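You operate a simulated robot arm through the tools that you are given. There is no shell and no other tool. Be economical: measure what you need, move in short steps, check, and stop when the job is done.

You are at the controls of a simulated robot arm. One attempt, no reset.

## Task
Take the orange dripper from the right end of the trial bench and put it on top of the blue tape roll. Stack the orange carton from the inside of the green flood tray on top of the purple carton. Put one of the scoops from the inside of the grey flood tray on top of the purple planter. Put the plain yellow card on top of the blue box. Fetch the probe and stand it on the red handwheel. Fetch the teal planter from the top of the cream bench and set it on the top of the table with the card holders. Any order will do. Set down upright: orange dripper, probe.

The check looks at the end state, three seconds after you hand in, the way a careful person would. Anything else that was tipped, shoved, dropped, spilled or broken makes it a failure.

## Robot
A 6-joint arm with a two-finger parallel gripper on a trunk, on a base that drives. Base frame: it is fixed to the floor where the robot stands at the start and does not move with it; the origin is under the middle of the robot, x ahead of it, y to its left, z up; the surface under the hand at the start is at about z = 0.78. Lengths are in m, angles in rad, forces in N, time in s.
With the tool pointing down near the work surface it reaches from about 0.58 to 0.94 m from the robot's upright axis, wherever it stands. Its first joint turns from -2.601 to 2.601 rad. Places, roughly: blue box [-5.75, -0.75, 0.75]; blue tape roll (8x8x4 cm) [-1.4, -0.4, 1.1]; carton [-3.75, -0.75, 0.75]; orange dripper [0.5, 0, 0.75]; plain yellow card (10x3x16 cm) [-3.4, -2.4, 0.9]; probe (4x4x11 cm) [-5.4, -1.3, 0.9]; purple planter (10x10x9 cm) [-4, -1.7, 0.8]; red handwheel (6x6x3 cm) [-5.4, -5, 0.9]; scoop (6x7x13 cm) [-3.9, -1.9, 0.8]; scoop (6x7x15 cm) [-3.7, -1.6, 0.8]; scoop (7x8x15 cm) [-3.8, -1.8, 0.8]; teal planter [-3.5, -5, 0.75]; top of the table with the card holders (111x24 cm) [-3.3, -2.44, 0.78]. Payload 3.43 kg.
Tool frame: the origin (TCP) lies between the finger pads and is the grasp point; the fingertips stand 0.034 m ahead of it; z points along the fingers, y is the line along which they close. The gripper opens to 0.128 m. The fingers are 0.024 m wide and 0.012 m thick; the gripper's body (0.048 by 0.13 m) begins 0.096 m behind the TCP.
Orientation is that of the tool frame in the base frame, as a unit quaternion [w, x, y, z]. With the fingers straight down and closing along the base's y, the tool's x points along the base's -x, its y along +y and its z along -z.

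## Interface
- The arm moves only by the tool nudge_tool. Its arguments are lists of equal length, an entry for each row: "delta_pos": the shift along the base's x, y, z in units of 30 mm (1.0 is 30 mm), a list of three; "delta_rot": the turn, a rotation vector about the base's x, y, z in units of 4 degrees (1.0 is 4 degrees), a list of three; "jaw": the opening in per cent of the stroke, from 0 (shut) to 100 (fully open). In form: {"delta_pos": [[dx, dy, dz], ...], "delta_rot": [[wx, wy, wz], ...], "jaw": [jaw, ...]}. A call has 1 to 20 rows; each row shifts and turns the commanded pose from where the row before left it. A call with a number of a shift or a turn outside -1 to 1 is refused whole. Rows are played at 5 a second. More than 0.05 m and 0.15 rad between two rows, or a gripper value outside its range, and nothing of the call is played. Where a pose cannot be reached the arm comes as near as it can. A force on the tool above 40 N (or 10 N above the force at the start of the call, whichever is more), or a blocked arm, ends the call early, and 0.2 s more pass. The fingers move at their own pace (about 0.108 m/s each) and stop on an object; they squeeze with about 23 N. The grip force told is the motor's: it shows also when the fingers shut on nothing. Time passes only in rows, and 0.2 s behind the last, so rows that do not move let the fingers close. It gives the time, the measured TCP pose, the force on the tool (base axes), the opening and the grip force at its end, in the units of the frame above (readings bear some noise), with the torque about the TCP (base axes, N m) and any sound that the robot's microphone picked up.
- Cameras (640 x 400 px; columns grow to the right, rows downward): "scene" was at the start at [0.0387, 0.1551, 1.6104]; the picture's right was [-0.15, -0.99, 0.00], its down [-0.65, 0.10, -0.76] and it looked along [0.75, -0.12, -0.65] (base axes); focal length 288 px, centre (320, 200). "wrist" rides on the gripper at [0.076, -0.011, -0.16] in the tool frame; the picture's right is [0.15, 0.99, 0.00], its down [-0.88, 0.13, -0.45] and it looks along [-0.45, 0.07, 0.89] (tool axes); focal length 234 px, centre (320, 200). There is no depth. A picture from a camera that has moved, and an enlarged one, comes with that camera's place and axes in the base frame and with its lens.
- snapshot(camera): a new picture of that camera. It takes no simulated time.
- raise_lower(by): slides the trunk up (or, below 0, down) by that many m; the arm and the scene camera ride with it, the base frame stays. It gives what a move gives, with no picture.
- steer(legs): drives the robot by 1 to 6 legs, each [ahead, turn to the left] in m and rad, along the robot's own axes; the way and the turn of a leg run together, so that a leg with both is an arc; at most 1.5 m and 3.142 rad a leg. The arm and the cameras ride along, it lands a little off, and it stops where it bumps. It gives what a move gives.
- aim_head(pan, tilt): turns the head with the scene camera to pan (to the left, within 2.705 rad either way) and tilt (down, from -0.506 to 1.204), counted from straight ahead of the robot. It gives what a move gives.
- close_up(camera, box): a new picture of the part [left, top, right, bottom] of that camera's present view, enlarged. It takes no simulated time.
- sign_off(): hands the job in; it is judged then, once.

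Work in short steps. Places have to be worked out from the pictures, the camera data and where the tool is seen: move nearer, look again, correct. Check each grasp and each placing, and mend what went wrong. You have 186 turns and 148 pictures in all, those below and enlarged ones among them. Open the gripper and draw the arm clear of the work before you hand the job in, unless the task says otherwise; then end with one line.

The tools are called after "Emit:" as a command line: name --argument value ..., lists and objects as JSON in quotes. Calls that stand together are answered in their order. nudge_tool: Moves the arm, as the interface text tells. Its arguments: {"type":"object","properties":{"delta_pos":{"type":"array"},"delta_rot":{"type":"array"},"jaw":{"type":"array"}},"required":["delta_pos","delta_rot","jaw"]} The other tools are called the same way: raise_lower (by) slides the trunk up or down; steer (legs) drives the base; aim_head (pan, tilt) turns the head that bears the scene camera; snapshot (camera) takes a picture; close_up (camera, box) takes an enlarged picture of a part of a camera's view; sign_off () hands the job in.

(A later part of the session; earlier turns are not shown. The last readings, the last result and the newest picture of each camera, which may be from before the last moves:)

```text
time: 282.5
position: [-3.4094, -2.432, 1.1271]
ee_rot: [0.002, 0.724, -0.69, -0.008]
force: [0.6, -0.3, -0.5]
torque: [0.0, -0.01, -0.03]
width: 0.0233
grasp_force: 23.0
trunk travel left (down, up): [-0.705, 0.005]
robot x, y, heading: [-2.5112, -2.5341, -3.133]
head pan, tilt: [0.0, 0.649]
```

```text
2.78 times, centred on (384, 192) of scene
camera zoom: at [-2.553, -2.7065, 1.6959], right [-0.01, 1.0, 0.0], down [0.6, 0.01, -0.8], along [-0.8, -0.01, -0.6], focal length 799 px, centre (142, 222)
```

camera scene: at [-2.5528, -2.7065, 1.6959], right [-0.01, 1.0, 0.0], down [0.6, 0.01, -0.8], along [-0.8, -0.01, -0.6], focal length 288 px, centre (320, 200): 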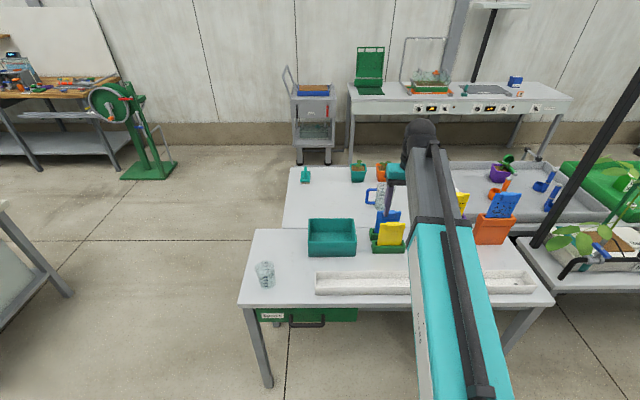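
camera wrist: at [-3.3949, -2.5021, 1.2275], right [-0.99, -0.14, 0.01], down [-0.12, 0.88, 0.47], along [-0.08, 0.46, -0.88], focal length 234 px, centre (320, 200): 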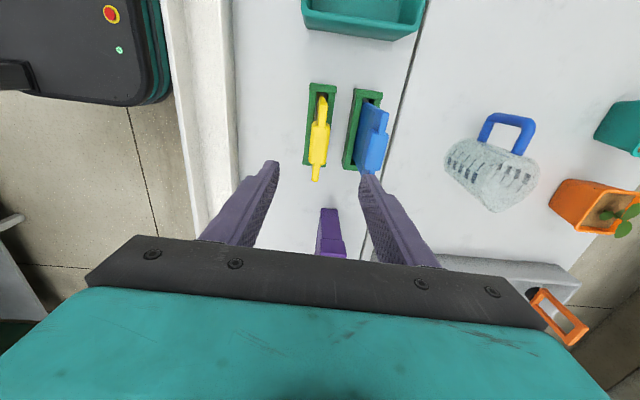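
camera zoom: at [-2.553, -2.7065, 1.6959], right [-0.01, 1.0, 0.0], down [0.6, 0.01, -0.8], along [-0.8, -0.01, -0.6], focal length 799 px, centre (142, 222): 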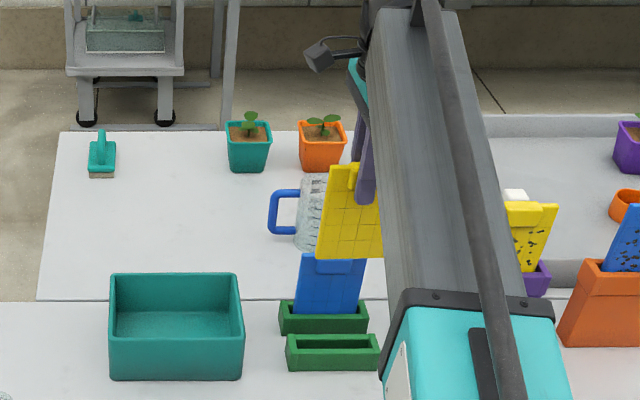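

The card is out cleanly and the holder stayed. I retract and drive back round into the aisle.

Emit:
nudge_tool --delta_pos '[[0.3, 0, 0], [0.6, 0, 0], [0.8, 0, 0], [0.8, 0, -0.2], [0.8, 0, -0.4], [0.8, 0, -0.4], [0.8, 0, -0.5], [0.8, 0, -0.5], [0.8, 0, -0.5], [0.8, 0, -0.3], [0.5, 0, 0], [0.2, 0, 0], [0, 0, 0]]' --delta_rot '[[0, 0, 0], [0, 0, 0], [0, 0, 0], [0, 0, 0], [0, 0, 0], [0, 0, 0], [0, 0, 0], [0, 0, 0], [0, 0, 0], [0, 0, 0], [0, 0, 0], [0, 0, 0], [0, 0, 0]]' --jaw '[5, 5, 5, 5, 5, 5, 5, 5, 5, 5, 5, 5, 5]'

Emit:
steer --legs '[[0, 1.57], [1.12, 0], [0, -1.57], [1.1, 0], [1.08, 0], [0, -1.57]]'

Emit:
aim_head --pan 0.5 --tilt 0.4

Emit:
snapshot --camera "scene"

```text
time: 285.3
position: [-3.1693, -2.4309, 1.0425]
ee_rot: [0.001, 0.723, -0.69, -0.008]
force: [-0.6, 0.4, 0.0]
torque: [-0.01, -0.01, -0.03]
width: 0.0235
grasp_force: 22.5
trunk travel left (down, up): [-0.705, 0.005]
robot x, y, heading: [-2.5144, -2.5351, -3.131]
head pan, tilt: [0.0, 0.649]
```

```text
time: 319.4
position: [-4.5757, -3.0427, 1.0428]
ee_rot: [0.005, -0.04, 0.999, 0.007]
force: [-0.9, 0.0, -0.5]
torque: [-0.02, -0.03, -0.03]
width: 0.0233
grasp_force: 22.5
trunk travel left (down, up): [-0.705, 0.005]
robot x, y, heading: [-4.6272, -3.6994, 1.624]
head pan, tilt: [0.0, 0.649]
```

```text
time: 320.4
position: [-4.5759, -3.0453, 1.0425]
ee_rot: [0.006, -0.039, 0.999, 0.008]
force: [-0.3, 0.2, -1.5]
torque: [0.0, -0.01, 0.0]
width: 0.0232
grasp_force: 23.2
trunk travel left (down, up): [-0.705, 0.005]
robot x, y, heading: [-4.63, -3.6977, 1.62]
head pan, tilt: [0.499, 0.4]
```

```text
55 pictures are left
camera scene: at [-4.8428, -3.6774, 1.7183], right [0.85, 0.52, 0.0], down [0.2, -0.33, -0.92], along [-0.48, 0.79, -0.39], focal length 288 px, centre (320, 200)
```

scene: 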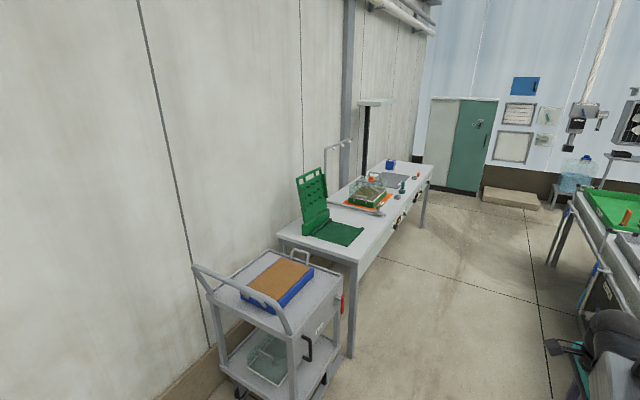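

The aisle is clear. I drive north 2.85 m and turn left to face the blue box on the back table.

Emit:
steer --legs '[[1.45, 0], [1.42, 0], [0, 1.52]]'

Emit:
aim_head --pan 0.0 --tilt 0.6

Emit:
snapshot --camera "scene"

```text
time: 341.3
position: [-5.3825, -0.7072, 1.0426]
ee_rot: [-0.001, -0.698, 0.716, 0.008]
force: [0.1, -0.3, -1.3]
torque: [0.03, 0.0, 0.02]
width: 0.0235
grasp_force: 22.9
trunk travel left (down, up): [-0.705, 0.005]
robot x, y, heading: [-4.7361, -0.8577, 3.083]
head pan, tilt: [0.499, 0.4]
```

```text
time: 342.2
position: [-5.3829, -0.7071, 1.043]
ee_rot: [0.0, -0.698, 0.716, 0.009]
force: [0.5, 1.3, 0.3]
torque: [0.0, 0.01, 0.01]
width: 0.0234
grasp_force: 22.9
trunk travel left (down, up): [-0.705, 0.005]
robot x, y, heading: [-4.7355, -0.8669, 3.079]
head pan, tilt: [0.0, 0.6]
```

```text
54 pictures are left
camera scene: at [-4.7879, -1.0283, 1.7003], right [0.06, 1.0, 0.0], down [0.56, -0.03, -0.83], along [-0.82, 0.05, -0.56], focal length 288 px, centre (320, 200)
```

scene: 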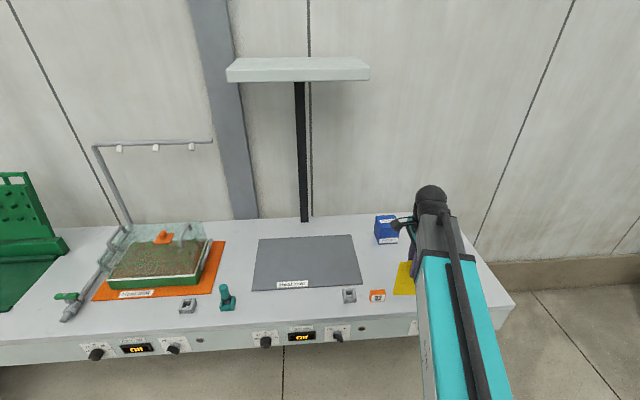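

The blue box is at about (-5.77, -0.665); the teal probe at (-5.46, -1.32). The card must lie flat on the box, so I'll hold it horizontally pointing away from me. I creep 0.18 m closer and zoom on the box.

Emit:
steer --legs '[[0.18, 0]]'

Emit:
close_up --camera "scene" --box '[340, 190, 468, 320]'

```text
time: 343.8
position: [-5.561, -0.6965, 1.0428]
ee_rot: [-0.001, -0.698, 0.716, 0.008]
force: [-0.2, -0.5, -0.7]
torque: [0.03, -0.01, -0.02]
width: 0.0231
grasp_force: 23.2
trunk travel left (down, up): [-0.705, 0.005]
robot x, y, heading: [-4.9127, -0.8497, 3.082]
head pan, tilt: [0.0, 0.6]
```

```text
3.08 times, centred on (404, 255) of scene
camera zoom: at [-4.9669, -1.0181, 1.7001], right [0.06, 1.0, 0.0], down [0.56, -0.03, -0.82], along [-0.82, 0.05, -0.57], focal length 886 px, centre (62, 31)
```

zoom: 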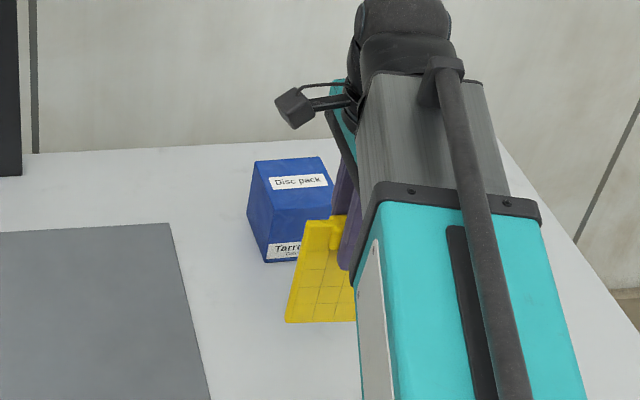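

Box: x -5.742…-5.833, y -0.703…-0.613, top 0.8735. With the present grip the fingertips would reach under the card onto the box, so I first regrip the tab higher: stand the card on the bare table right here, loosen slightly, raise the hand 24 mm, and grip again.

Emit:
nudge_tool --delta_pos '[[0, 0, -0.4], [0, 0, -0.7], [0, 0, -0.8], [0, 0, -0.8], [0, 0, -0.5], [0, 0, -0.2], [0, 0, -0.1], [0, 0, -0.1], [0, 0, 0]]' --delta_rot '[[0, 0, 0], [0, 0, 0], [0, 0, 0], [0, 0, 0], [0, 0, 0], [0, 0, 0], [0, 0, 0], [0, 0, 0], [0, 0, 0]]' --jaw '[5, 5, 5, 5, 5, 5, 5, 5, 5]'

Emit:
nudge_tool --delta_pos '[[0, 0, -0.1], [0, 0, -0.1], [0, 0, 0]]' --delta_rot '[[0, 0, 0], [0, 0, 0], [0, 0, 0]]' --jaw '[5, 5, 5]'

Emit:
snapshot --camera "wrist"

```text
time: 345.8
position: [-5.5593, -0.6975, 0.9357]
ee_rot: [-0.003, -0.7, 0.715, 0.01]
force: [-1.1, -1.0, 20.8]
torque: [0.02, 0.08, 0.01]
width: 0.0237
grasp_force: 23.2
trunk travel left (down, up): [-0.705, 0.005]
robot x, y, heading: [-4.9085, -0.8503, 3.081]
head pan, tilt: [0.0, 0.6]
```

```text
time: 346.6
position: [-5.5596, -0.698, 0.9313]
ee_rot: [-0.002, -0.699, 0.716, 0.009]
force: [-0.6, 2.2, 19.5]
torque: [0.04, 0.12, -0.04]
width: 0.0233
grasp_force: 23.1
trunk travel left (down, up): [-0.705, 0.005]
robot x, y, heading: [-4.9129, -0.8523, 3.085]
head pan, tilt: [0.0, 0.6]
```

```text
52 pictures are left
camera wrist: at [-5.5466, -0.775, 1.0895], right [-0.99, -0.12, 0.01], down [-0.1, 0.88, 0.47], along [-0.07, 0.46, -0.88], focal length 234 px, centre (320, 200)
```

wrist: 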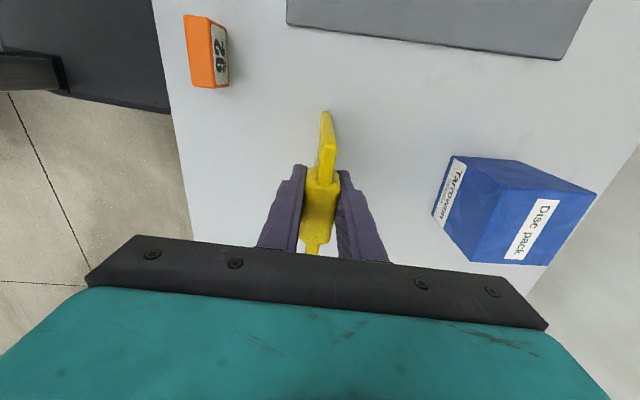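

The card stands on the table (contact ~20 N). I loosen to 28 mm, raise the hand 26 mm, and grip again.

Emit:
nudge_tool --delta_pos '[[0, 0, 0.1], [0, 0, 0], [0, 0, 0.2], [0, 0, 0.3], [0, 0, 0.27], [0, 0, 0.1], [0, 0, 0], [0, 0, 0], [0, 0, 0]]' --delta_rot '[[0, 0, 0], [0, 0, 0], [0, 0, 0], [0, 0, 0], [0, 0, 0], [0, 0, 0], [0, 0, 0], [0, 0, 0], [0, 0, 0]]' --jaw '[5, 22, 22, 22, 22, 22, 22, 3, 3]'

Emit:
nudge_tool --delta_pos '[[0, 0, 0.3], [0, 0, 0.5], [0, 0, 0.6], [0, 0, 0.6], [0, 0, 0.4], [0, 0, 0.2], [0, 0, 0]]' --delta_rot '[[0, 0, 0], [0, 0, 0], [0, 0, 0], [0, 0, 0], [0, 0, 0], [0, 0, 0], [0, 0, 0]]' --jaw '[3, 3, 3, 3, 3, 3, 3]'

Emit:
snapshot --camera "wrist"

Emit:
close_up --camera "scene" --box '[340, 190, 468, 320]'

```text
time: 348.6
position: [-5.5591, -0.6974, 0.9588]
ee_rot: [0.0, -0.699, 0.715, 0.009]
force: [-0.4, -0.2, 1.4]
torque: [0.0, 0.08, 0.04]
width: 0.0231
grasp_force: 23.1
trunk travel left (down, up): [-0.705, 0.005]
robot x, y, heading: [-4.9103, -0.8509, 3.082]
head pan, tilt: [0.0, 0.6]
```

```text
time: 350.2
position: [-5.5606, -0.6981, 1.0361]
ee_rot: [-0.001, -0.699, 0.715, 0.009]
force: [0.2, -0.2, -1.5]
torque: [0.01, 0.02, -0.01]
width: 0.0231
grasp_force: 22.9
trunk travel left (down, up): [-0.705, 0.005]
robot x, y, heading: [-4.9156, -0.8516, 3.079]
head pan, tilt: [0.0, 0.6]
```

```text
51 pictures are left
camera wrist: at [-5.5476, -0.7749, 1.195], right [-0.99, -0.12, 0.01], down [-0.1, 0.88, 0.47], along [-0.07, 0.46, -0.88], focal length 234 px, centre (320, 200)
```

wrist: 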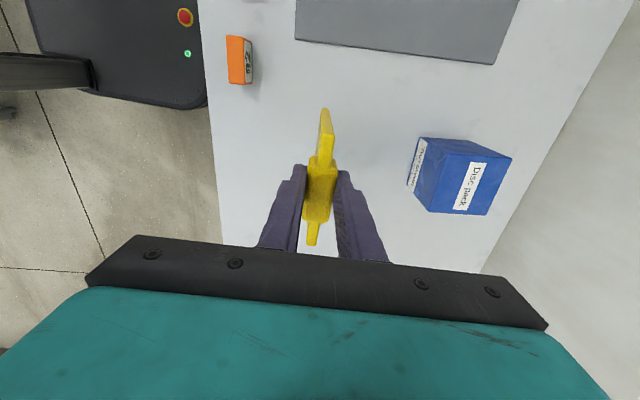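

```text
3.08 times, centred on (404, 255) of scene
camera zoom: at [-4.9655, -1.0181, 1.7002], right [0.06, 1.0, 0.0], down [0.56, -0.03, -0.83], along [-0.82, 0.05, -0.56], focal length 886 px, centre (62, 31)
```

zoom: 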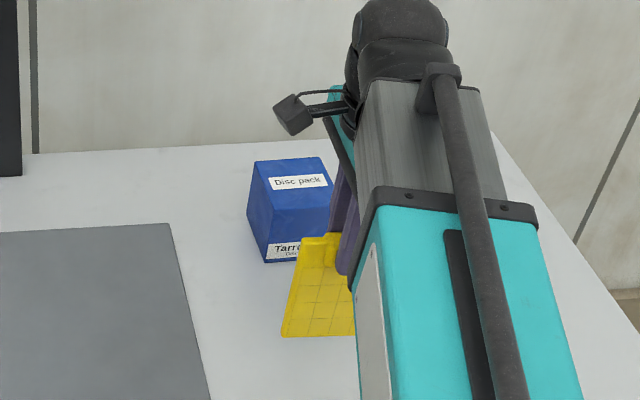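

Regripped: card bottom now ~0.154 beyond the TCP. Cross-checking shows this table top is ≈0.805 and the box top ≈0.90, x -5.72…-5.81, y -0.713…-0.625. I raise and move forward, then start pitching the tool to point forward.

Emit:
nudge_tool --delta_pos '[[0, 0, 0.4], [0, 0.1, 0.7], [-0.2, 0.2, 0.7], [-0.5, 0.3, 0.5], [-0.7, 0.3, 0.1], [-0.7, 0.1, 0], [-0.6, 0, 0], [-0.3, 0, 0], [0, 0, 0]]' --delta_rot '[[0, 0, 0], [0, 0, 0], [0, 0, 0], [0, 0.4, 0], [0, 0.8, 0], [0, 1, 0], [0, 1, 0], [0, 1, 0], [0, 0.8, 0]]' --jaw '[3, 3, 3, 3, 3, 3, 3, 3, 3]'

Emit:
nudge_tool --delta_pos '[[0, 0, 0], [0, 0, 0], [0, 0, 0], [0, 0, 0], [0, 0, 0], [0, 0, 0], [0, 0, 0], [0, 0, 0], [0, 0, 0], [0, 0, 0], [0, 0, 0], [0, 0, 0], [0, 0, 0], [0, 0, 0], [0, 0, 0], [0, 0, 0], [0, 0, 0], [0, 0, 0], [0, 0, 0]]' --delta_rot '[[0, 0.5, 0], [0, 1, 0], [0, 1, 0], [0, 1, 0], [0, 1, 0], [0, 1, 0], [0, 1, 0], [0, 1, 0], [0, 1, 0], [0, 1, 0], [0, 1, 0], [0, 1, 0], [0, 1, 0], [0, 1, 0], [0, 1, 0], [0, 1, 0], [0, 1, 0], [0, 1, 0], [0, 0, 0]]' --jaw '[3, 3, 3, 3, 3, 3, 3, 3, 3, 3, 3, 3, 3, 3, 3, 3, 3, 3, 3]'

Emit:
snapshot --camera "scene"

```text
time: 352.2
position: [-5.6497, -0.6661, 1.1081]
ee_rot: [-0.126, -0.687, 0.704, 0.13]
force: [-0.5, -0.5, -0.3]
torque: [-0.02, 0.01, -0.01]
width: 0.0234
grasp_force: 23.6
trunk travel left (down, up): [-0.705, 0.005]
robot x, y, heading: [-4.91, -0.8508, 3.084]
head pan, tilt: [0.0, 0.6]
```

```text
time: 356.2
position: [-5.6858, -0.6543, 1.1069]
ee_rot: [0.507, 0.488, -0.505, -0.5]
force: [0.2, -0.7, -1.1]
torque: [-0.01, -0.06, 0.0]
width: 0.023
grasp_force: 22.8
out of reach, approached as far as the arm can: row 9, 10, 11, 12, 13, 15
trunk travel left (down, up): [-0.705, 0.005]
robot x, y, heading: [-4.9143, -0.8466, 3.085]
head pan, tilt: [0.0, 0.6]
```

```text
49 pictures are left
camera scene: at [-4.9654, -1.0181, 1.7002], right [0.06, 1.0, 0.0], down [0.56, -0.03, -0.83], along [-0.82, 0.05, -0.56], focal length 288 px, centre (320, 200)
```

scene: 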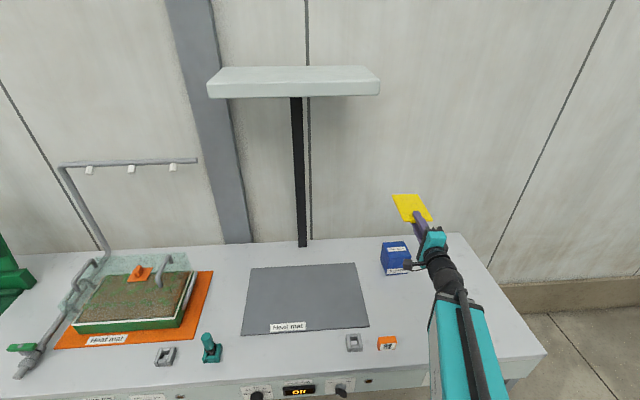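

The card is now level, pointing over the box. I descend part way and check position.

Emit:
nudge_tool --delta_pos '[[0, 0, -0.3], [0, 0, -0.6], [0, 0, -0.8], [0, 0, -0.8], [0, 0, -0.8], [0, 0, -0.6], [0, 0, -0.4], [0, 0, 0], [0, 0, 0]]' --delta_rot '[[0, 0, 0], [0, 0, 0], [0, 0, 0], [0, 0, 0], [0, 0, 0], [0, 0, 0], [0, 0, 0], [0, 0, 0], [0, 0, 0]]' --jaw '[3, 3, 3, 3, 3, 3, 3, 3, 3]'

Emit:
close_up --camera "scene" --box '[360, 190, 488, 290]'

Emit:
snapshot --camera "wrist"

```text
time: 358.2
position: [-5.6858, -0.6543, 0.9784]
ee_rot: [0.507, 0.488, -0.504, -0.5]
force: [-0.6, 0.4, -0.5]
torque: [0.03, -0.04, -0.01]
width: 0.0232
grasp_force: 22.4
trunk travel left (down, up): [-0.705, 0.005]
robot x, y, heading: [-4.9136, -0.8491, 3.082]
head pan, tilt: [0.0, 0.6]
```

```text
4.00 times, centred on (424, 240) of scene
camera zoom: at [-4.9655, -1.0181, 1.7002], right [0.06, 1.0, 0.0], down [0.56, -0.03, -0.83], along [-0.82, 0.05, -0.56], focal length 1151 px, centre (-96, 40)
```

zoom: 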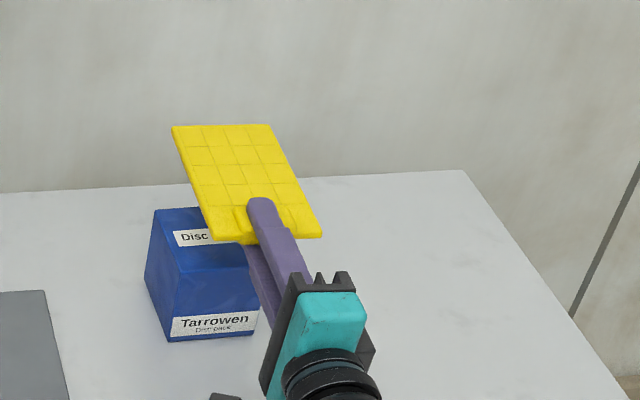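

```text
47 pictures are left
camera wrist: at [-5.527, -0.7318, 0.9668], right [0.01, -0.12, 0.99], down [0.47, 0.88, 0.1], along [-0.88, 0.46, 0.07], focal length 234 px, centre (320, 200)
```

wrist: 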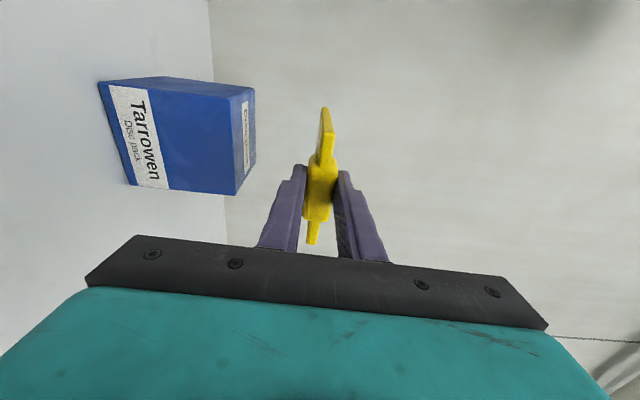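

Box top measures ≈0.908 and its centre y ≈ -0.671. I shift +7 mm x, -17 mm y, and lower to near contact.

Emit:
nudge_tool --delta_pos '[[0.23, -0.3, 0], [0, -0.27, 0], [0, 0, -0.4], [0, 0, -0.6], [0, 0, -0.5], [0, 0, -0.2], [0, 0, 0]]' --delta_rot '[[0, 0, 0], [0, 0, 0], [0, 0, 0], [0, 0, 0], [0, 0, 0], [0, 0, 0], [0, 0, 0]]' --jaw '[3, 3, 3, 3, 3, 3, 3]'

Emit:
nudge_tool --delta_pos '[[0, 0, -0.1], [0, 0, -0.1], [0, 0, 0]]' --delta_rot '[[0, 0, 0], [0, 0, 0], [0, 0, 0]]' --jaw '[3, 3, 3]'

Emit:
snapshot --camera "wrist"

```text
time: 359.8
position: [-5.6786, -0.671, 0.9272]
ee_rot: [0.507, 0.488, -0.505, -0.5]
force: [-0.3, 0.4, -0.9]
torque: [-0.01, -0.06, 0.03]
width: 0.0233
grasp_force: 23.0
trunk travel left (down, up): [-0.705, 0.005]
robot x, y, heading: [-4.9075, -0.8515, 3.08]
head pan, tilt: [0.0, 0.6]
```

```text
time: 360.6
position: [-5.6789, -0.6702, 0.9198]
ee_rot: [0.507, 0.487, -0.505, -0.5]
force: [-0.6, -0.6, -0.7]
torque: [-0.01, -0.09, 0.0]
width: 0.0234
grasp_force: 23.4
trunk travel left (down, up): [-0.705, 0.005]
robot x, y, heading: [-4.9111, -0.8505, 3.086]
head pan, tilt: [0.0, 0.6]
```

```text
46 pictures are left
camera wrist: at [-5.5196, -0.7476, 0.9095], right [0.01, -0.12, 0.99], down [0.47, 0.88, 0.1], along [-0.88, 0.46, 0.07], focal length 234 px, centre (320, 200)
```

wrist: 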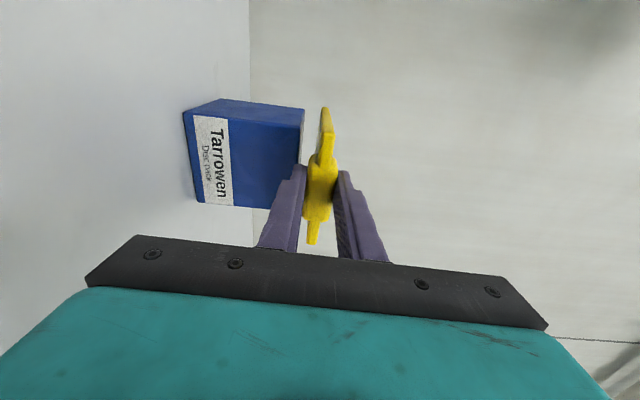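

About 1 cm of gap remains. I lower in small steps to contact.

Emit:
nudge_tool --delta_pos '[[0, 0, -0.1], [0, 0, -0.1], [0, 0, 0]]' --delta_rot '[[0, 0, 0], [0, 0, 0], [0, 0, 0]]' --jaw '[3, 3, 3]'

Emit:
nudge_tool --delta_pos '[[0, 0, -0.07], [0, 0, -0.07], [0, 0, 0]]' --delta_rot '[[0, 0, 0], [0, 0, 0], [0, 0, 0]]' --jaw '[3, 3, 3]'

Emit:
snapshot --camera "wrist"

```text
time: 361.4
position: [-5.6782, -0.6704, 0.9147]
ee_rot: [0.506, 0.488, -0.505, -0.501]
force: [-0.9, 0.0, -0.4]
torque: [0.04, -0.05, -0.03]
width: 0.0231
grasp_force: 22.8
trunk travel left (down, up): [-0.705, 0.005]
robot x, y, heading: [-4.9107, -0.8514, 3.083]
head pan, tilt: [0.0, 0.6]
```

```text
time: 362.2
position: [-5.6793, -0.6705, 0.9104]
ee_rot: [0.506, 0.488, -0.505, -0.5]
force: [0.2, -0.7, -0.1]
torque: [-0.03, -0.04, 0.02]
width: 0.0233
grasp_force: 23.4
trunk travel left (down, up): [-0.705, 0.005]
robot x, y, heading: [-4.9138, -0.852, 3.083]
head pan, tilt: [0.0, 0.6]
```

```text
45 pictures are left
camera wrist: at [-5.5192, -0.7476, 0.8997], right [0.01, -0.12, 0.99], down [0.47, 0.88, 0.1], along [-0.88, 0.46, 0.07], focal length 234 px, centre (320, 200)
```

wrist: 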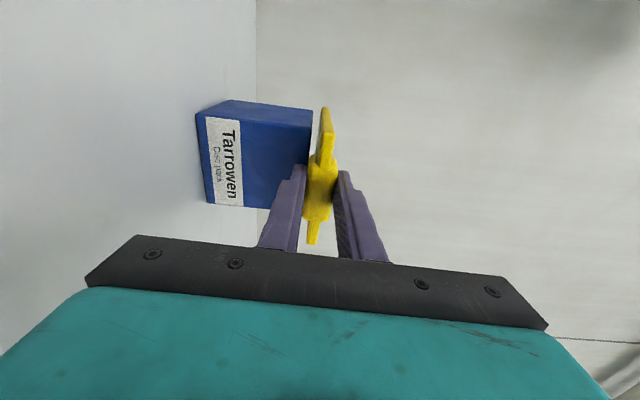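

About 4 mm to go; two more small steps.

Emit:
nudge_tool --delta_pos '[[0, 0, -0.06], [0, 0, -0.06], [0, 0, 0]]' --delta_rot '[[0, 0, 0], [0, 0, 0], [0, 0, 0]]' --jaw '[3, 3, 3]'

Emit:
nudge_tool --delta_pos '[[0, 0, -0.06], [0, 0, 0]]' --delta_rot '[[0, 0, 0], [0, 0, 0]]' --jaw '[3, 3]'

```text
time: 363.0
position: [-5.6789, -0.671, 0.9069]
ee_rot: [0.506, 0.488, -0.505, -0.5]
force: [0.6, 0.0, -0.7]
torque: [-0.03, -0.02, 0.01]
width: 0.0229
grasp_force: 23.2
trunk travel left (down, up): [-0.705, 0.005]
robot x, y, heading: [-4.9108, -0.8501, 3.081]
head pan, tilt: [0.0, 0.6]
```

```text
time: 363.6
position: [-5.6791, -0.67, 0.9063]
ee_rot: [0.506, 0.488, -0.505, -0.501]
force: [0.6, 0.5, -0.8]
torque: [0.03, -0.03, 0.03]
width: 0.0228
grasp_force: 23.5
trunk travel left (down, up): [-0.705, 0.005]
robot x, y, heading: [-4.9095, -0.8508, 3.089]
head pan, tilt: [0.0, 0.6]
```

Emit:
nudge_tool --delta_pos '[[0, 0, -0.07], [0, 0, -0.05], [0, 0, 0]]' --delta_rot '[[0, 0, 0], [0, 0, 0], [0, 0, 0]]' --jaw '[3, 3, 3]'

Emit:
close_up --camera "wrist" --box '[180, 80, 400, 260]'

```text
time: 364.4
position: [-5.6784, -0.671, 0.9026]
ee_rot: [0.508, 0.488, -0.503, -0.501]
force: [-1.8, 1.8, 12.4]
torque: [0.57, 0.64, -0.05]
width: 0.0235
grasp_force: 23.2
trunk travel left (down, up): [-0.705, 0.005]
robot x, y, heading: [-4.914, -0.8524, 3.08]
head pan, tilt: [0.0, 0.6]
```

```text
2.22 times, centred on (290, 170) of wrist
camera zoom: at [-5.5184, -0.7478, 0.8918], right [0.02, -0.12, 0.99], down [0.47, 0.88, 0.1], along [-0.88, 0.46, 0.07], focal length 520 px, centre (387, 267)
```

zoom: 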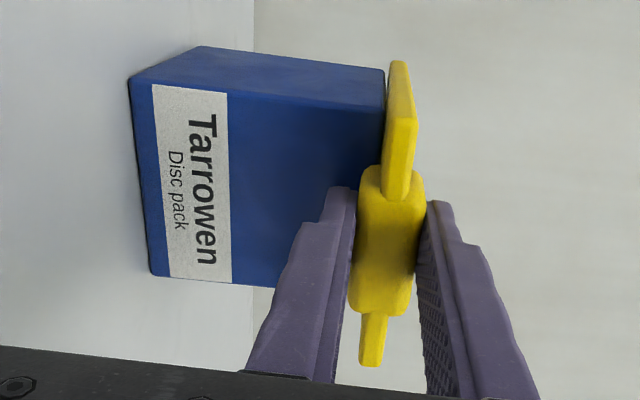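

The card touches the box (12 N). I relieve 1 mm, open modestly and draw back along +x.

Emit:
nudge_tool --delta_pos '[[0, 0, 0.04], [0, 0, 0], [0, 0, 0], [0, 0, 0], [0.2, 0, 0], [0.4, 0, 0], [0.5, 0, 0], [0.5, 0, 0], [0.5, 0, 0], [0.3, 0, 0], [0, 0, 0]]' --delta_rot '[[0, 0, 0], [0, 0, 0], [0, 0, 0], [0, 0, 0], [0, 0, 0], [0, 0, 0], [0, 0, 0], [0, 0, 0], [0, 0, 0], [0, 0, 0], [0, 0, 0]]' --jaw '[3, 3, 30, 30, 30, 30, 30, 30, 30, 30, 30]'

Emit:
close_up --camera "scene" --box '[360, 200, 488, 300]'

```text
time: 366.8
position: [-5.6056, -0.6719, 0.9044]
ee_rot: [0.506, 0.488, -0.505, -0.501]
force: [-0.4, 0.1, 0.1]
torque: [0.0, 0.0, 0.0]
width: 0.0385
grasp_force: 0.1
trunk travel left (down, up): [-0.705, 0.005]
robot x, y, heading: [-4.9129, -0.8475, 3.082]
head pan, tilt: [0.0, 0.6]
```

```text
4.00 times, centred on (424, 250) of scene
camera zoom: at [-4.9654, -1.0181, 1.7002], right [0.06, 1.0, 0.0], down [0.56, -0.03, -0.83], along [-0.82, 0.05, -0.56], focal length 1151 px, centre (-96, 0)
```

zoom: 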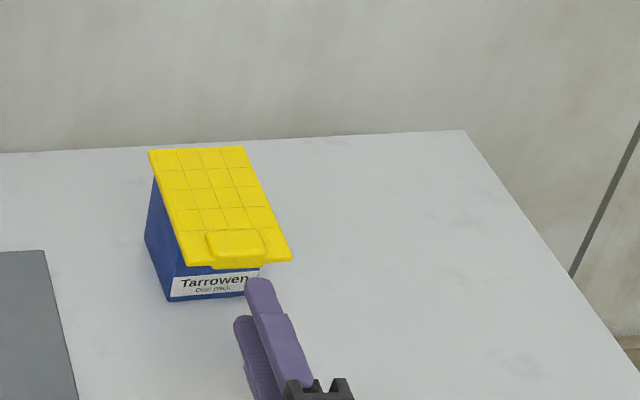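

The card lies flat on the box. I raise the hand and pitch it back to pointing down, then look at the probe.

Emit:
nudge_tool --delta_pos '[[0, 0, 0.4], [0, 0, 0.8], [0, 0, 0.9], [0, 0, 0.9], [0, 0, 0.9], [0, 0, 0.9], [0, 0, 0.6], [0, 0, 0.3], [0, 0, 0], [0, 0, 0], [0, 0, 0], [0, 0, 0], [0, 0, 0], [0, 0, 0], [0, 0, 0], [0, 0, 0], [0, 0, 0], [0, 0, 0], [0, 0, 0], [0, 0, 0]]' --delta_rot '[[0, 0, 0], [0, 0, 0], [0, 0, 0], [0, 0, 0], [0, 0, 0], [0, 0, 0], [0, -0.5, 0], [0, -1, 0], [0, -1, 0], [0, -1, 0], [0, -1, 0], [0, -1, 0], [0, -1, 0], [0, -1, 0], [0, -1, 0], [0, -1, 0], [0, -1, 0], [0, -1, 0], [0, -1, 0], [0, -1, 0]]' --jaw '[60, 60, 60, 60, 60, 60, 60, 60, 60, 60, 60, 60, 60, 60, 60, 60, 60, 60, 60, 60]'

Emit:
nudge_tool --delta_pos '[[0, 0, 0], [0, 0, 0], [0, 0, 0], [0, 0, 0], [0, 0, 0], [0, 0, 0], [0, 0, 0], [0, 0, 0], [0, 0, 0], [0, 0, 0], [0, 0, 0]]' --delta_rot '[[0, -1, 0], [0, -1, 0], [0, -1, 0], [0, -1, 0], [0, -1, 0], [0, -1, 0], [0, -1, 0], [0, -1, 0], [0, -1, 0], [0, -0.2, 0], [0, 0, 0]]' --jaw '[60, 60, 60, 60, 60, 60, 60, 60, 60, 60, 60]'

Emit:
close_up --camera "scene" --box '[150, 260, 406, 400]'

```text
time: 371.0
position: [-5.6675, -0.6455, 1.0423]
ee_rot: [-0.222, -0.663, 0.679, 0.223]
force: [0.0, 0.6, 0.1]
torque: [0.02, -0.01, 0.03]
width: 0.0768
grasp_force: 0.1
out of reach, approached as far as the arm can: row 3, 4, 5, 6, 7, 8, 9
trunk travel left (down, up): [-0.705, 0.005]
robot x, y, heading: [-4.9128, -0.8477, 3.086]
head pan, tilt: [0.0, 0.6]
```

```text
time: 373.4
position: [-5.6653, -0.6448, 1.0436]
ee_rot: [0.004, -0.699, 0.715, 0.003]
force: [0.5, 0.6, 0.2]
torque: [0.01, -0.04, -0.01]
width: 0.0769
grasp_force: 0.0
trunk travel left (down, up): [-0.705, 0.005]
robot x, y, heading: [-4.9126, -0.8514, 3.082]
head pan, tilt: [0.0, 0.6]
```

```text
2.50 times, centred on (278, 330) of scene
camera zoom: at [-4.9655, -1.0181, 1.7002], right [0.06, 1.0, 0.0], down [0.56, -0.03, -0.83], along [-0.82, 0.05, -0.56], focal length 720 px, centre (425, -125)
```

zoom: 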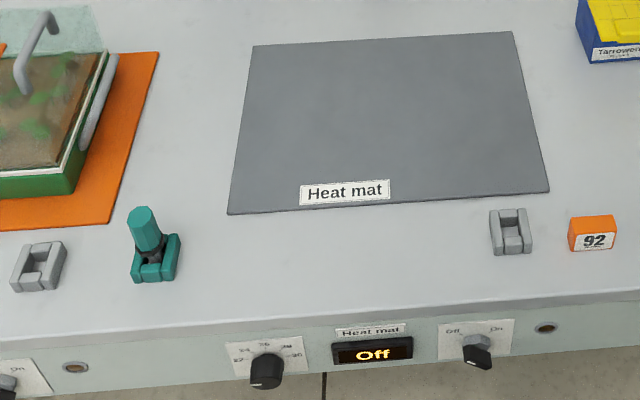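

The probe is a teal cylinder (top z≈0.92) standing in a U-bracket at about (-5.44, -1.315). I move the hand over it at height.

Emit:
nudge_tool --delta_pos '[[0.2, -0.3, 0], [0.3, -0.7, 0], [0.4, -1, 0], [0.4, -1, 0], [0.4, -1, 0], [0.4, -1, 0], [0.4, -1, 0], [0.4, -1, 0], [0.4, -1, 0], [0.4, -1, 0], [0.4, -1, 0], [0.4, -1, 0], [0.4, -1, 0], [0.4, -1, 0], [0.4, -1, 0], [0.4, -1, 0], [0.4, -1, 0], [0.4, -1, 0], [0.4, -1, 0], [0.2, -1, 0]]' --delta_rot '[[0, 0, 0], [0, 0, 0], [0, 0, 0], [0, 0, 0], [0, 0, 0], [0, 0, 0], [0, 0, 0], [0, 0, 0], [0, 0, 0], [0, 0, 0], [0, 0, 0], [0, 0, 0], [0, 0, 0], [0, 0, 0], [0, 0, 0], [0, 0, 0], [0, 0, 0], [0, 0, 0], [0, 0, 0], [0, 0, 0]]' --jaw '[60, 60, 60, 60, 60, 60, 60, 60, 60, 60, 60, 60, 60, 60, 60, 60, 60, 60, 60, 60]'

Emit:
nudge_tool --delta_pos '[[0, -1, 0], [0, -1, 0], [0, -1, 0], [0, -0.4, 0], [0, 0, 0]]' --delta_rot '[[0, 0, 0], [0, 0, 0], [0, 0, 0], [0, 0, 0], [0, 0, 0]]' --jaw '[60, 60, 60, 60, 60]'

Emit:
snapshot --camera "wrist"

```text
time: 377.6
position: [-5.44, -1.2146, 1.0423]
ee_rot: [0.004, -0.699, 0.715, 0.004]
force: [-0.5, 0.1, -0.6]
torque: [-0.01, -0.03, -0.01]
width: 0.0768
grasp_force: 0.0
trunk travel left (down, up): [-0.705, 0.005]
robot x, y, heading: [-4.9139, -0.8527, 3.084]
head pan, tilt: [0.0, 0.6]
```

```text
time: 378.8
position: [-5.4424, -1.3157, 1.0422]
ee_rot: [0.004, -0.699, 0.715, 0.004]
force: [0.0, 0.0, 0.0]
torque: [-0.01, 0.02, 0.0]
width: 0.0769
grasp_force: 0.1
trunk travel left (down, up): [-0.705, 0.005]
robot x, y, heading: [-4.9108, -0.8515, 3.083]
head pan, tilt: [0.0, 0.6]
```

```text
41 pictures are left
camera wrist: at [-5.4314, -1.3939, 1.2028], right [-0.99, -0.12, 0.0], down [-0.11, 0.88, 0.47], along [-0.06, 0.46, -0.89], focal length 234 px, centre (320, 200)
```

wrist: 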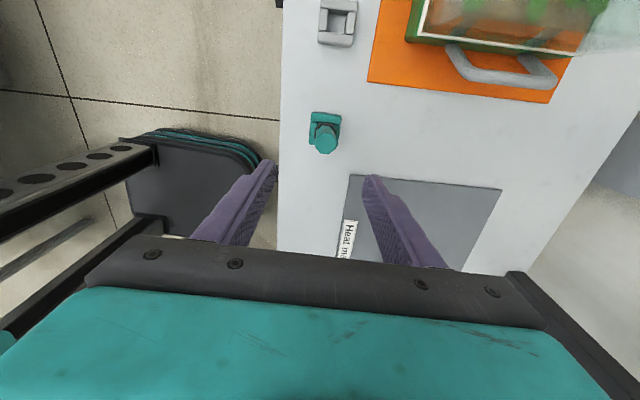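

Wrist ray puts the probe top at about (-5.447, -1.331). I shift 15 mm and descend to z≈0.965 to check closely.

Emit:
nudge_tool --delta_pos '[[-0.15, -0.5, 0], [0, 0, -0.4], [0, 0, -0.8], [0, 0, -0.8], [0, 0, -0.5], [0, 0, 0]]' --delta_rot '[[0, 0, 0], [0, 0, 0], [0, 0, 0], [0, 0, 0], [0, 0, 0], [0, 0, 0]]' --jaw '[50, 50, 50, 50, 50, 50]'

Emit:
close_up --camera "wrist" --box '[220, 60, 440, 240]'

Emit:
close_up --camera "scene" --box '[160, 280, 270, 380]'

```text
time: 380.2
position: [-5.4451, -1.3335, 0.9684]
ee_rot: [0.003, -0.699, 0.715, 0.003]
force: [-0.9, -0.4, -0.1]
torque: [0.01, 0.02, 0.0]
width: 0.0637
grasp_force: 0.0
trunk travel left (down, up): [-0.705, 0.005]
robot x, y, heading: [-4.912, -0.8494, 3.078]
head pan, tilt: [0.0, 0.6]
```

```text
2.22 times, centred on (330, 150) of wrist
camera zoom: at [-5.4356, -1.4092, 1.1281], right [-0.99, -0.12, 0.0], down [-0.11, 0.88, 0.47], along [-0.06, 0.46, -0.89], focal length 520 px, centre (298, 311)
```

zoom: 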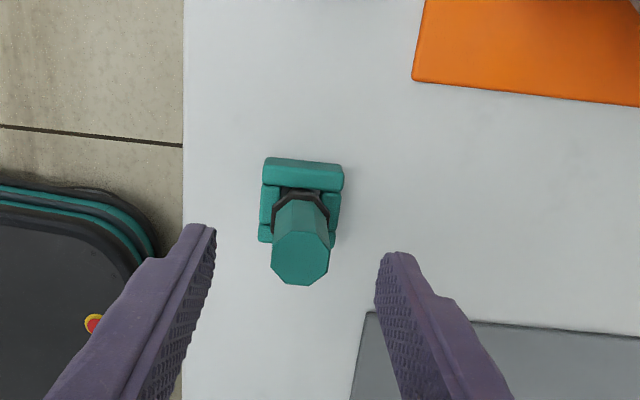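

```text
4.00 times, centred on (215, 330) of scene
camera zoom: at [-4.9654, -1.0182, 1.7002], right [0.06, 1.0, 0.0], down [0.56, -0.03, -0.83], along [-0.82, 0.05, -0.56], focal length 1151 px, centre (740, -320)
```

zoom: 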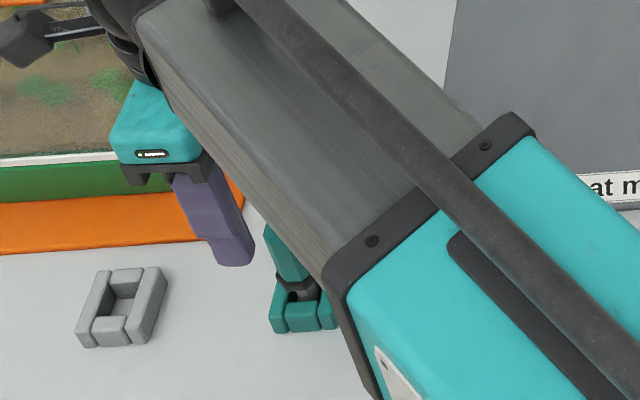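

The probe axis is at about (-5.447, -1.328), centred in the jaw. I lower to z≈0.893 (tips above the bracket) and grip the cylinder.

Emit:
nudge_tool --delta_pos '[[-0.05, 0.17, -0.3], [0, 0, -0.6], [0, 0, -0.7], [0, 0, -0.5], [0, 0, -0.3], [0, 0, -0.1], [0, 0, 0], [0, 0, 0], [0, 0, 0]]' --delta_rot '[[0, 0, 0], [0, 0, 0], [0, 0, 0], [0, 0, 0], [0, 0, 0], [0, 0, 0], [0, 0, 0], [0, 0, 0], [0, 0, 0]]' --jaw '[50, 50, 50, 50, 50, 50, 50, 5, 5]'

Emit:
nudge_tool --delta_pos '[[0, 0, 0.2], [0, 0, 0.3], [0, 0, 0.4], [0, 0, 0.5], [0, 0, 0.6], [0, 0, 0.7], [0, 0, 0.7], [0, 0, 0.7], [0, 0, 0.6], [0, 0, 0.3], [0, 0, 0]]' --delta_rot '[[0, 0, 0], [0, 0, 0], [0, 0, 0], [0, 0, 0], [0, 0, 0], [0, 0, 0], [0, 0, 0], [0, 0, 0], [0, 0, 0], [0, 0, 0], [0, 0, 0]]' --jaw '[5, 5, 5, 5, 5, 5, 5, 5, 5, 5, 5]'

Emit:
snapshot --camera "wrist"

Emit:
close_up --camera "scene" --box '[160, 240, 270, 350]'

```text
time: 382.2
position: [-5.4467, -1.3285, 0.8932]
ee_rot: [0.004, -0.7, 0.714, 0.004]
force: [0.1, -0.3, 0.5]
torque: [-0.04, -0.03, -0.02]
width: 0.0266
grasp_force: 22.9
trunk travel left (down, up): [-0.705, 0.005]
robot x, y, heading: [-4.9132, -0.8461, 3.08]
head pan, tilt: [0.0, 0.6]
```

```text
time: 384.6
position: [-5.4457, -1.3259, 1.044]
ee_rot: [0.004, -0.699, 0.715, 0.004]
force: [0.1, -0.3, 0.2]
torque: [0.03, 0.0, 0.04]
width: 0.0264
grasp_force: 22.8
trunk travel left (down, up): [-0.705, 0.005]
robot x, y, heading: [-4.9116, -0.8496, 3.085]
head pan, tilt: [0.0, 0.6]
```

```text
38 pictures are left
camera wrist: at [-5.436, -1.4035, 1.2036], right [-0.99, -0.12, 0.0], down [-0.11, 0.88, 0.47], along [-0.06, 0.46, -0.89], focal length 234 px, centre (320, 200)
```

wrist: 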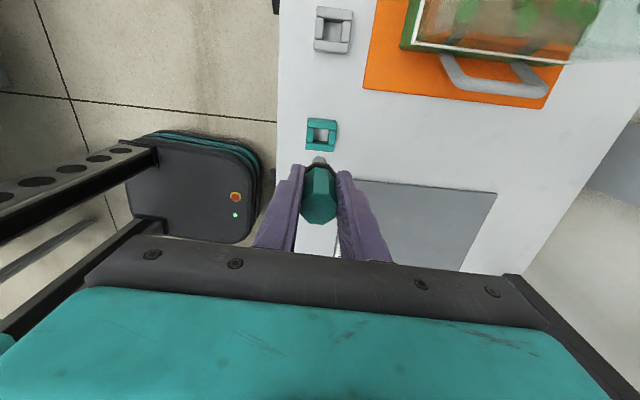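

```text
3.64 times, centred on (215, 295) of scene
camera zoom: at [-4.9655, -1.0183, 1.7002], right [0.06, 1.0, 0.0], down [0.56, -0.03, -0.83], along [-0.82, 0.05, -0.56], focal length 1046 px, centre (702, -146)
```

zoom: 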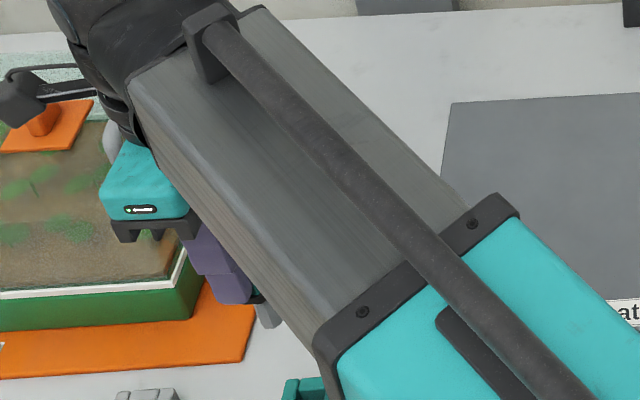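

The probe is lifted out cleanly. I bring the hand back in front of the robot, back off a little, and drive south down the aisle toward the handwheel at about (-5.4, -5).

Emit:
nudge_tool --delta_pos '[[0.1, 0.3, 0], [0.1, 0.6, 0], [0, 0.9, 0], [-0.2, 1, 0], [-0.3, 1, 0], [-0.3, 1, 0], [-0.3, 1, 0], [-0.4, 1, 0], [-0.4, 1, 0], [-0.4, 1, 0], [-0.3, 1, 0], [-0.2, 1, 0], [-0.2, 1, 0], [-0.1, 1, 0], [0, 0.8, 0], [0, 0.4, 0], [0, 0, 0]]' --delta_rot '[[0, 0, 0], [0, 0, 0], [0, 0, 0], [0, 0, 0], [0, 0, 0], [0, 0, 0], [0, 0, 0], [0, 0, 0], [0, 0, 0], [0, 0, 0], [0, 0, 0], [0, 0, 0], [0, 0, 0], [0, 0, 0], [0, 0, 0], [0, 0, 0], [0, 0, 0]]' --jaw '[5, 5, 5, 5, 5, 5, 5, 5, 5, 5, 5, 5, 5, 5, 5, 5, 5]'

Emit:
steer --legs '[[-0.27, 0], [0, 1.63], [1.4, 0], [1.4, 0]]'

Emit:
aim_head --pan -0.4 --tilt 0.4

Emit:
snapshot --camera "scene"

```text
time: 388.2
position: [-5.5332, -0.9062, 1.0434]
ee_rot: [0.003, -0.699, 0.715, 0.004]
force: [-0.4, 0.7, -0.3]
torque: [-0.02, -0.03, -0.02]
width: 0.0265
grasp_force: 22.5
trunk travel left (down, up): [-0.705, 0.005]
robot x, y, heading: [-4.9158, -0.8502, 3.086]
head pan, tilt: [0.0, 0.6]
```

```text
time: 410.9
position: [-4.4788, -4.2826, 1.0434]
ee_rot: [0.0, 0.999, 0.041, -0.005]
force: [0.0, 0.3, -0.9]
torque: [0.01, 0.01, -0.03]
width: 0.0263
grasp_force: 23.3
trunk travel left (down, up): [-0.705, 0.005]
robot x, y, heading: [-4.5966, -3.6697, -1.53]
head pan, tilt: [0.0, 0.6]
```

```text
time: 411.8
position: [-4.4785, -4.2817, 1.0432]
ee_rot: [0.001, 0.999, 0.04, -0.005]
force: [-0.8, 0.4, -0.7]
torque: [-0.02, 0.02, 0.02]
width: 0.0266
grasp_force: 22.9
trunk travel left (down, up): [-0.705, 0.005]
robot x, y, heading: [-4.5978, -3.6725, -1.528]
head pan, tilt: [-0.4, 0.4]
```

```text
36 pictures are left
camera scene: at [-4.4636, -3.7047, 1.7184], right [-0.94, 0.35, 0.0], down [0.14, 0.37, -0.92], along [-0.32, -0.86, -0.39], focal length 288 px, centre (320, 200)
```

scene: 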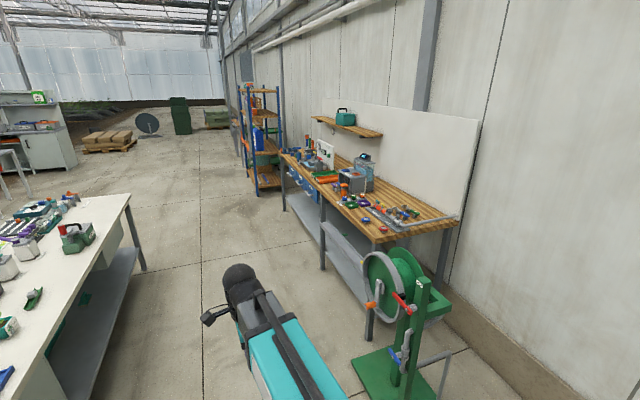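

The handwheels lie on the wooden bench at the wall; red near (-5.4, -5.0). I drive south to y≈-5.05 and turn right to face the bench.

Emit:
steer --legs '[[1.38, 0], [0, -1.61]]'

Emit:
aim_head --pan 0.0 --tilt 0.7

Emit:
snapshot --camera "scene"

```text
time: 424.9
position: [-5.1718, -5.121, 1.0431]
ee_rot: [-0.004, 0.718, -0.696, -0.004]
force: [0.1, -1.3, -0.7]
torque: [0.06, -0.05, -0.01]
width: 0.0262
grasp_force: 22.9
trunk travel left (down, up): [-0.705, 0.005]
robot x, y, heading: [-4.5502, -4.9938, -3.145]
head pan, tilt: [-0.4, 0.4]
```

```text
time: 425.7
position: [-5.1716, -5.1208, 1.0429]
ee_rot: [-0.004, 0.718, -0.696, -0.003]
force: [0.2, -0.7, -1.8]
torque: [0.0, 0.03, 0.01]
width: 0.0265
grasp_force: 22.9
trunk travel left (down, up): [-0.705, 0.005]
robot x, y, heading: [-4.5551, -4.9947, -3.14]
head pan, tilt: [0.0, 0.7]
```

```text
35 pictures are left
camera scene: at [-4.5935, -5.1668, 1.6915], right [0.0, 1.0, 0.0], down [0.64, 0.0, -0.77], along [-0.77, 0.0, -0.64], focal length 288 px, centre (320, 200)
```

scene: 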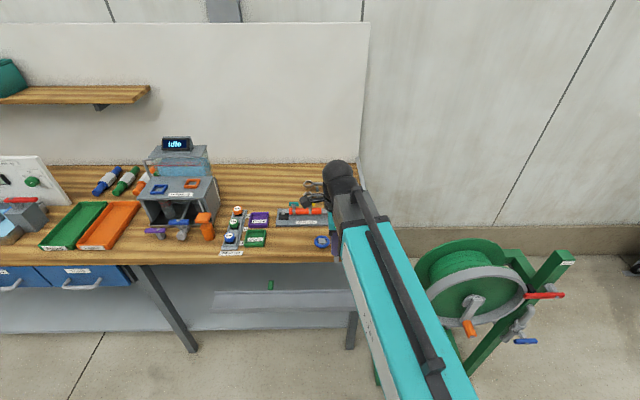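

Emit:
close_up --camera "scene" --box '[180, 180, 360, 280]'

Emit:
snapshot --camera "wrist"

```text
3.56 times, centred on (270, 230) of scene
camera zoom: at [-4.5935, -5.1668, 1.6915], right [0.0, 1.0, 0.0], down [0.64, 0.0, -0.77], along [-0.77, 0.0, -0.64], focal length 1023 px, centre (498, 93)
```

zoom: 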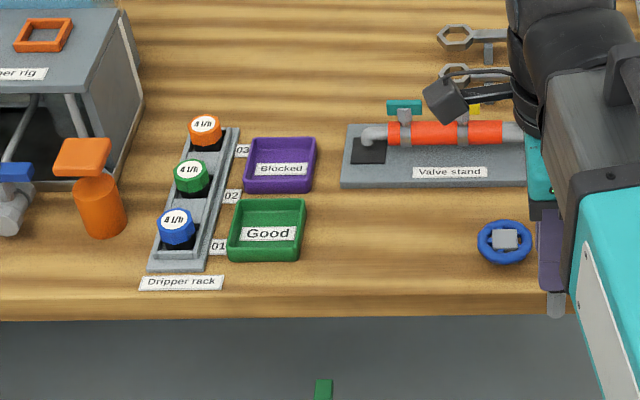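

```text
33 pictures are left
camera wrist: at [-5.1569, -5.1971, 1.2026], right [-0.98, -0.18, 0.0], down [-0.16, 0.87, 0.47], along [-0.08, 0.46, -0.89], focal length 234 px, centre (320, 200)
```

wrist: 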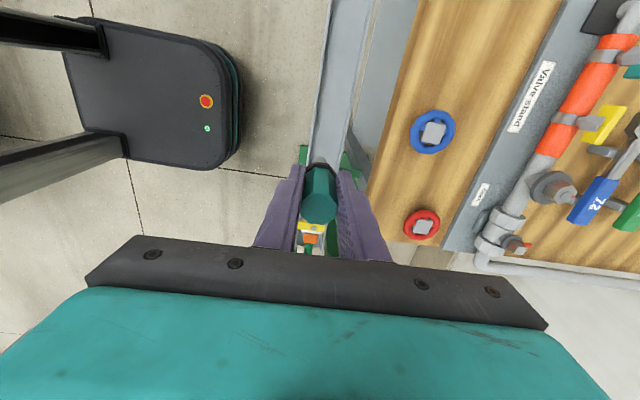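

The red handwheel lies flat on the bench with a grey square hub at about (-5.345, -5.025). I move the hand nearer for a better look.

Emit:
nudge_tool --delta_pos '[[-0.3, 0, 0], [-0.6, 0, 0], [-0.8, 0, 0], [-0.8, 0.1, 0], [-0.8, 0.1, 0], [-0.8, 0.1, 0], [-0.6, 0.1, 0], [-0.4, 0, 0], [0, 0, 0]]' --delta_rot '[[0, 0, 0], [0, 0, 0], [0, 0, 0], [0, 0, 0], [0, 0, 0], [0, 0, 0], [0, 0, 0], [0, 0, 0], [0, 0, 0]]' --jaw '[5, 5, 5, 5, 5, 5, 5, 5, 5]'

Emit:
close_up --camera "wrist" --box '[220, 100, 440, 260]'

Emit:
close_up --camera "scene" --box '[300, 170, 412, 260]'

```text
time: 427.7
position: [-5.3243, -5.1097, 1.045]
ee_rot: [-0.004, 0.718, -0.696, -0.004]
force: [0.6, -0.2, -0.4]
torque: [-0.01, -0.03, -0.02]
width: 0.0263
grasp_force: 22.8
trunk travel left (down, up): [-0.705, 0.005]
robot x, y, heading: [-4.5513, -4.9917, -3.135]
head pan, tilt: [0.0, 0.7]
```

```text
2.50 times, centred on (330, 180) of wrist
camera zoom: at [-5.3103, -5.1853, 1.2039], right [-0.98, -0.18, 0.0], down [-0.16, 0.87, 0.47], along [-0.08, 0.46, -0.89], focal length 585 px, centre (295, 250)
```

zoom: 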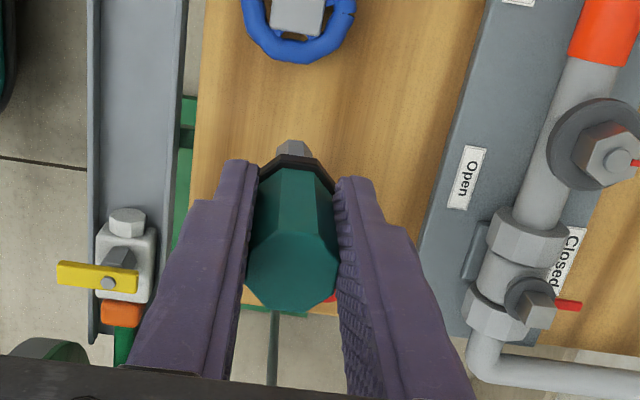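

```text
4.44 times, centred on (356, 215) of scene
camera zoom: at [-4.5935, -5.1662, 1.6916], right [0.0, 1.0, 0.0], down [0.64, 0.0, -0.77], along [-0.77, 0.0, -0.64], focal length 1279 px, centre (160, 133)
```

zoom: 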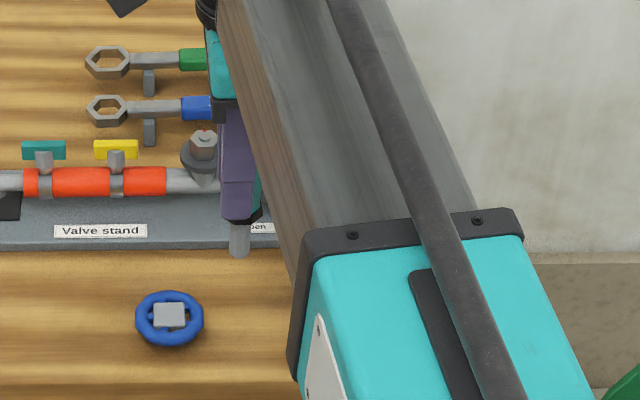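

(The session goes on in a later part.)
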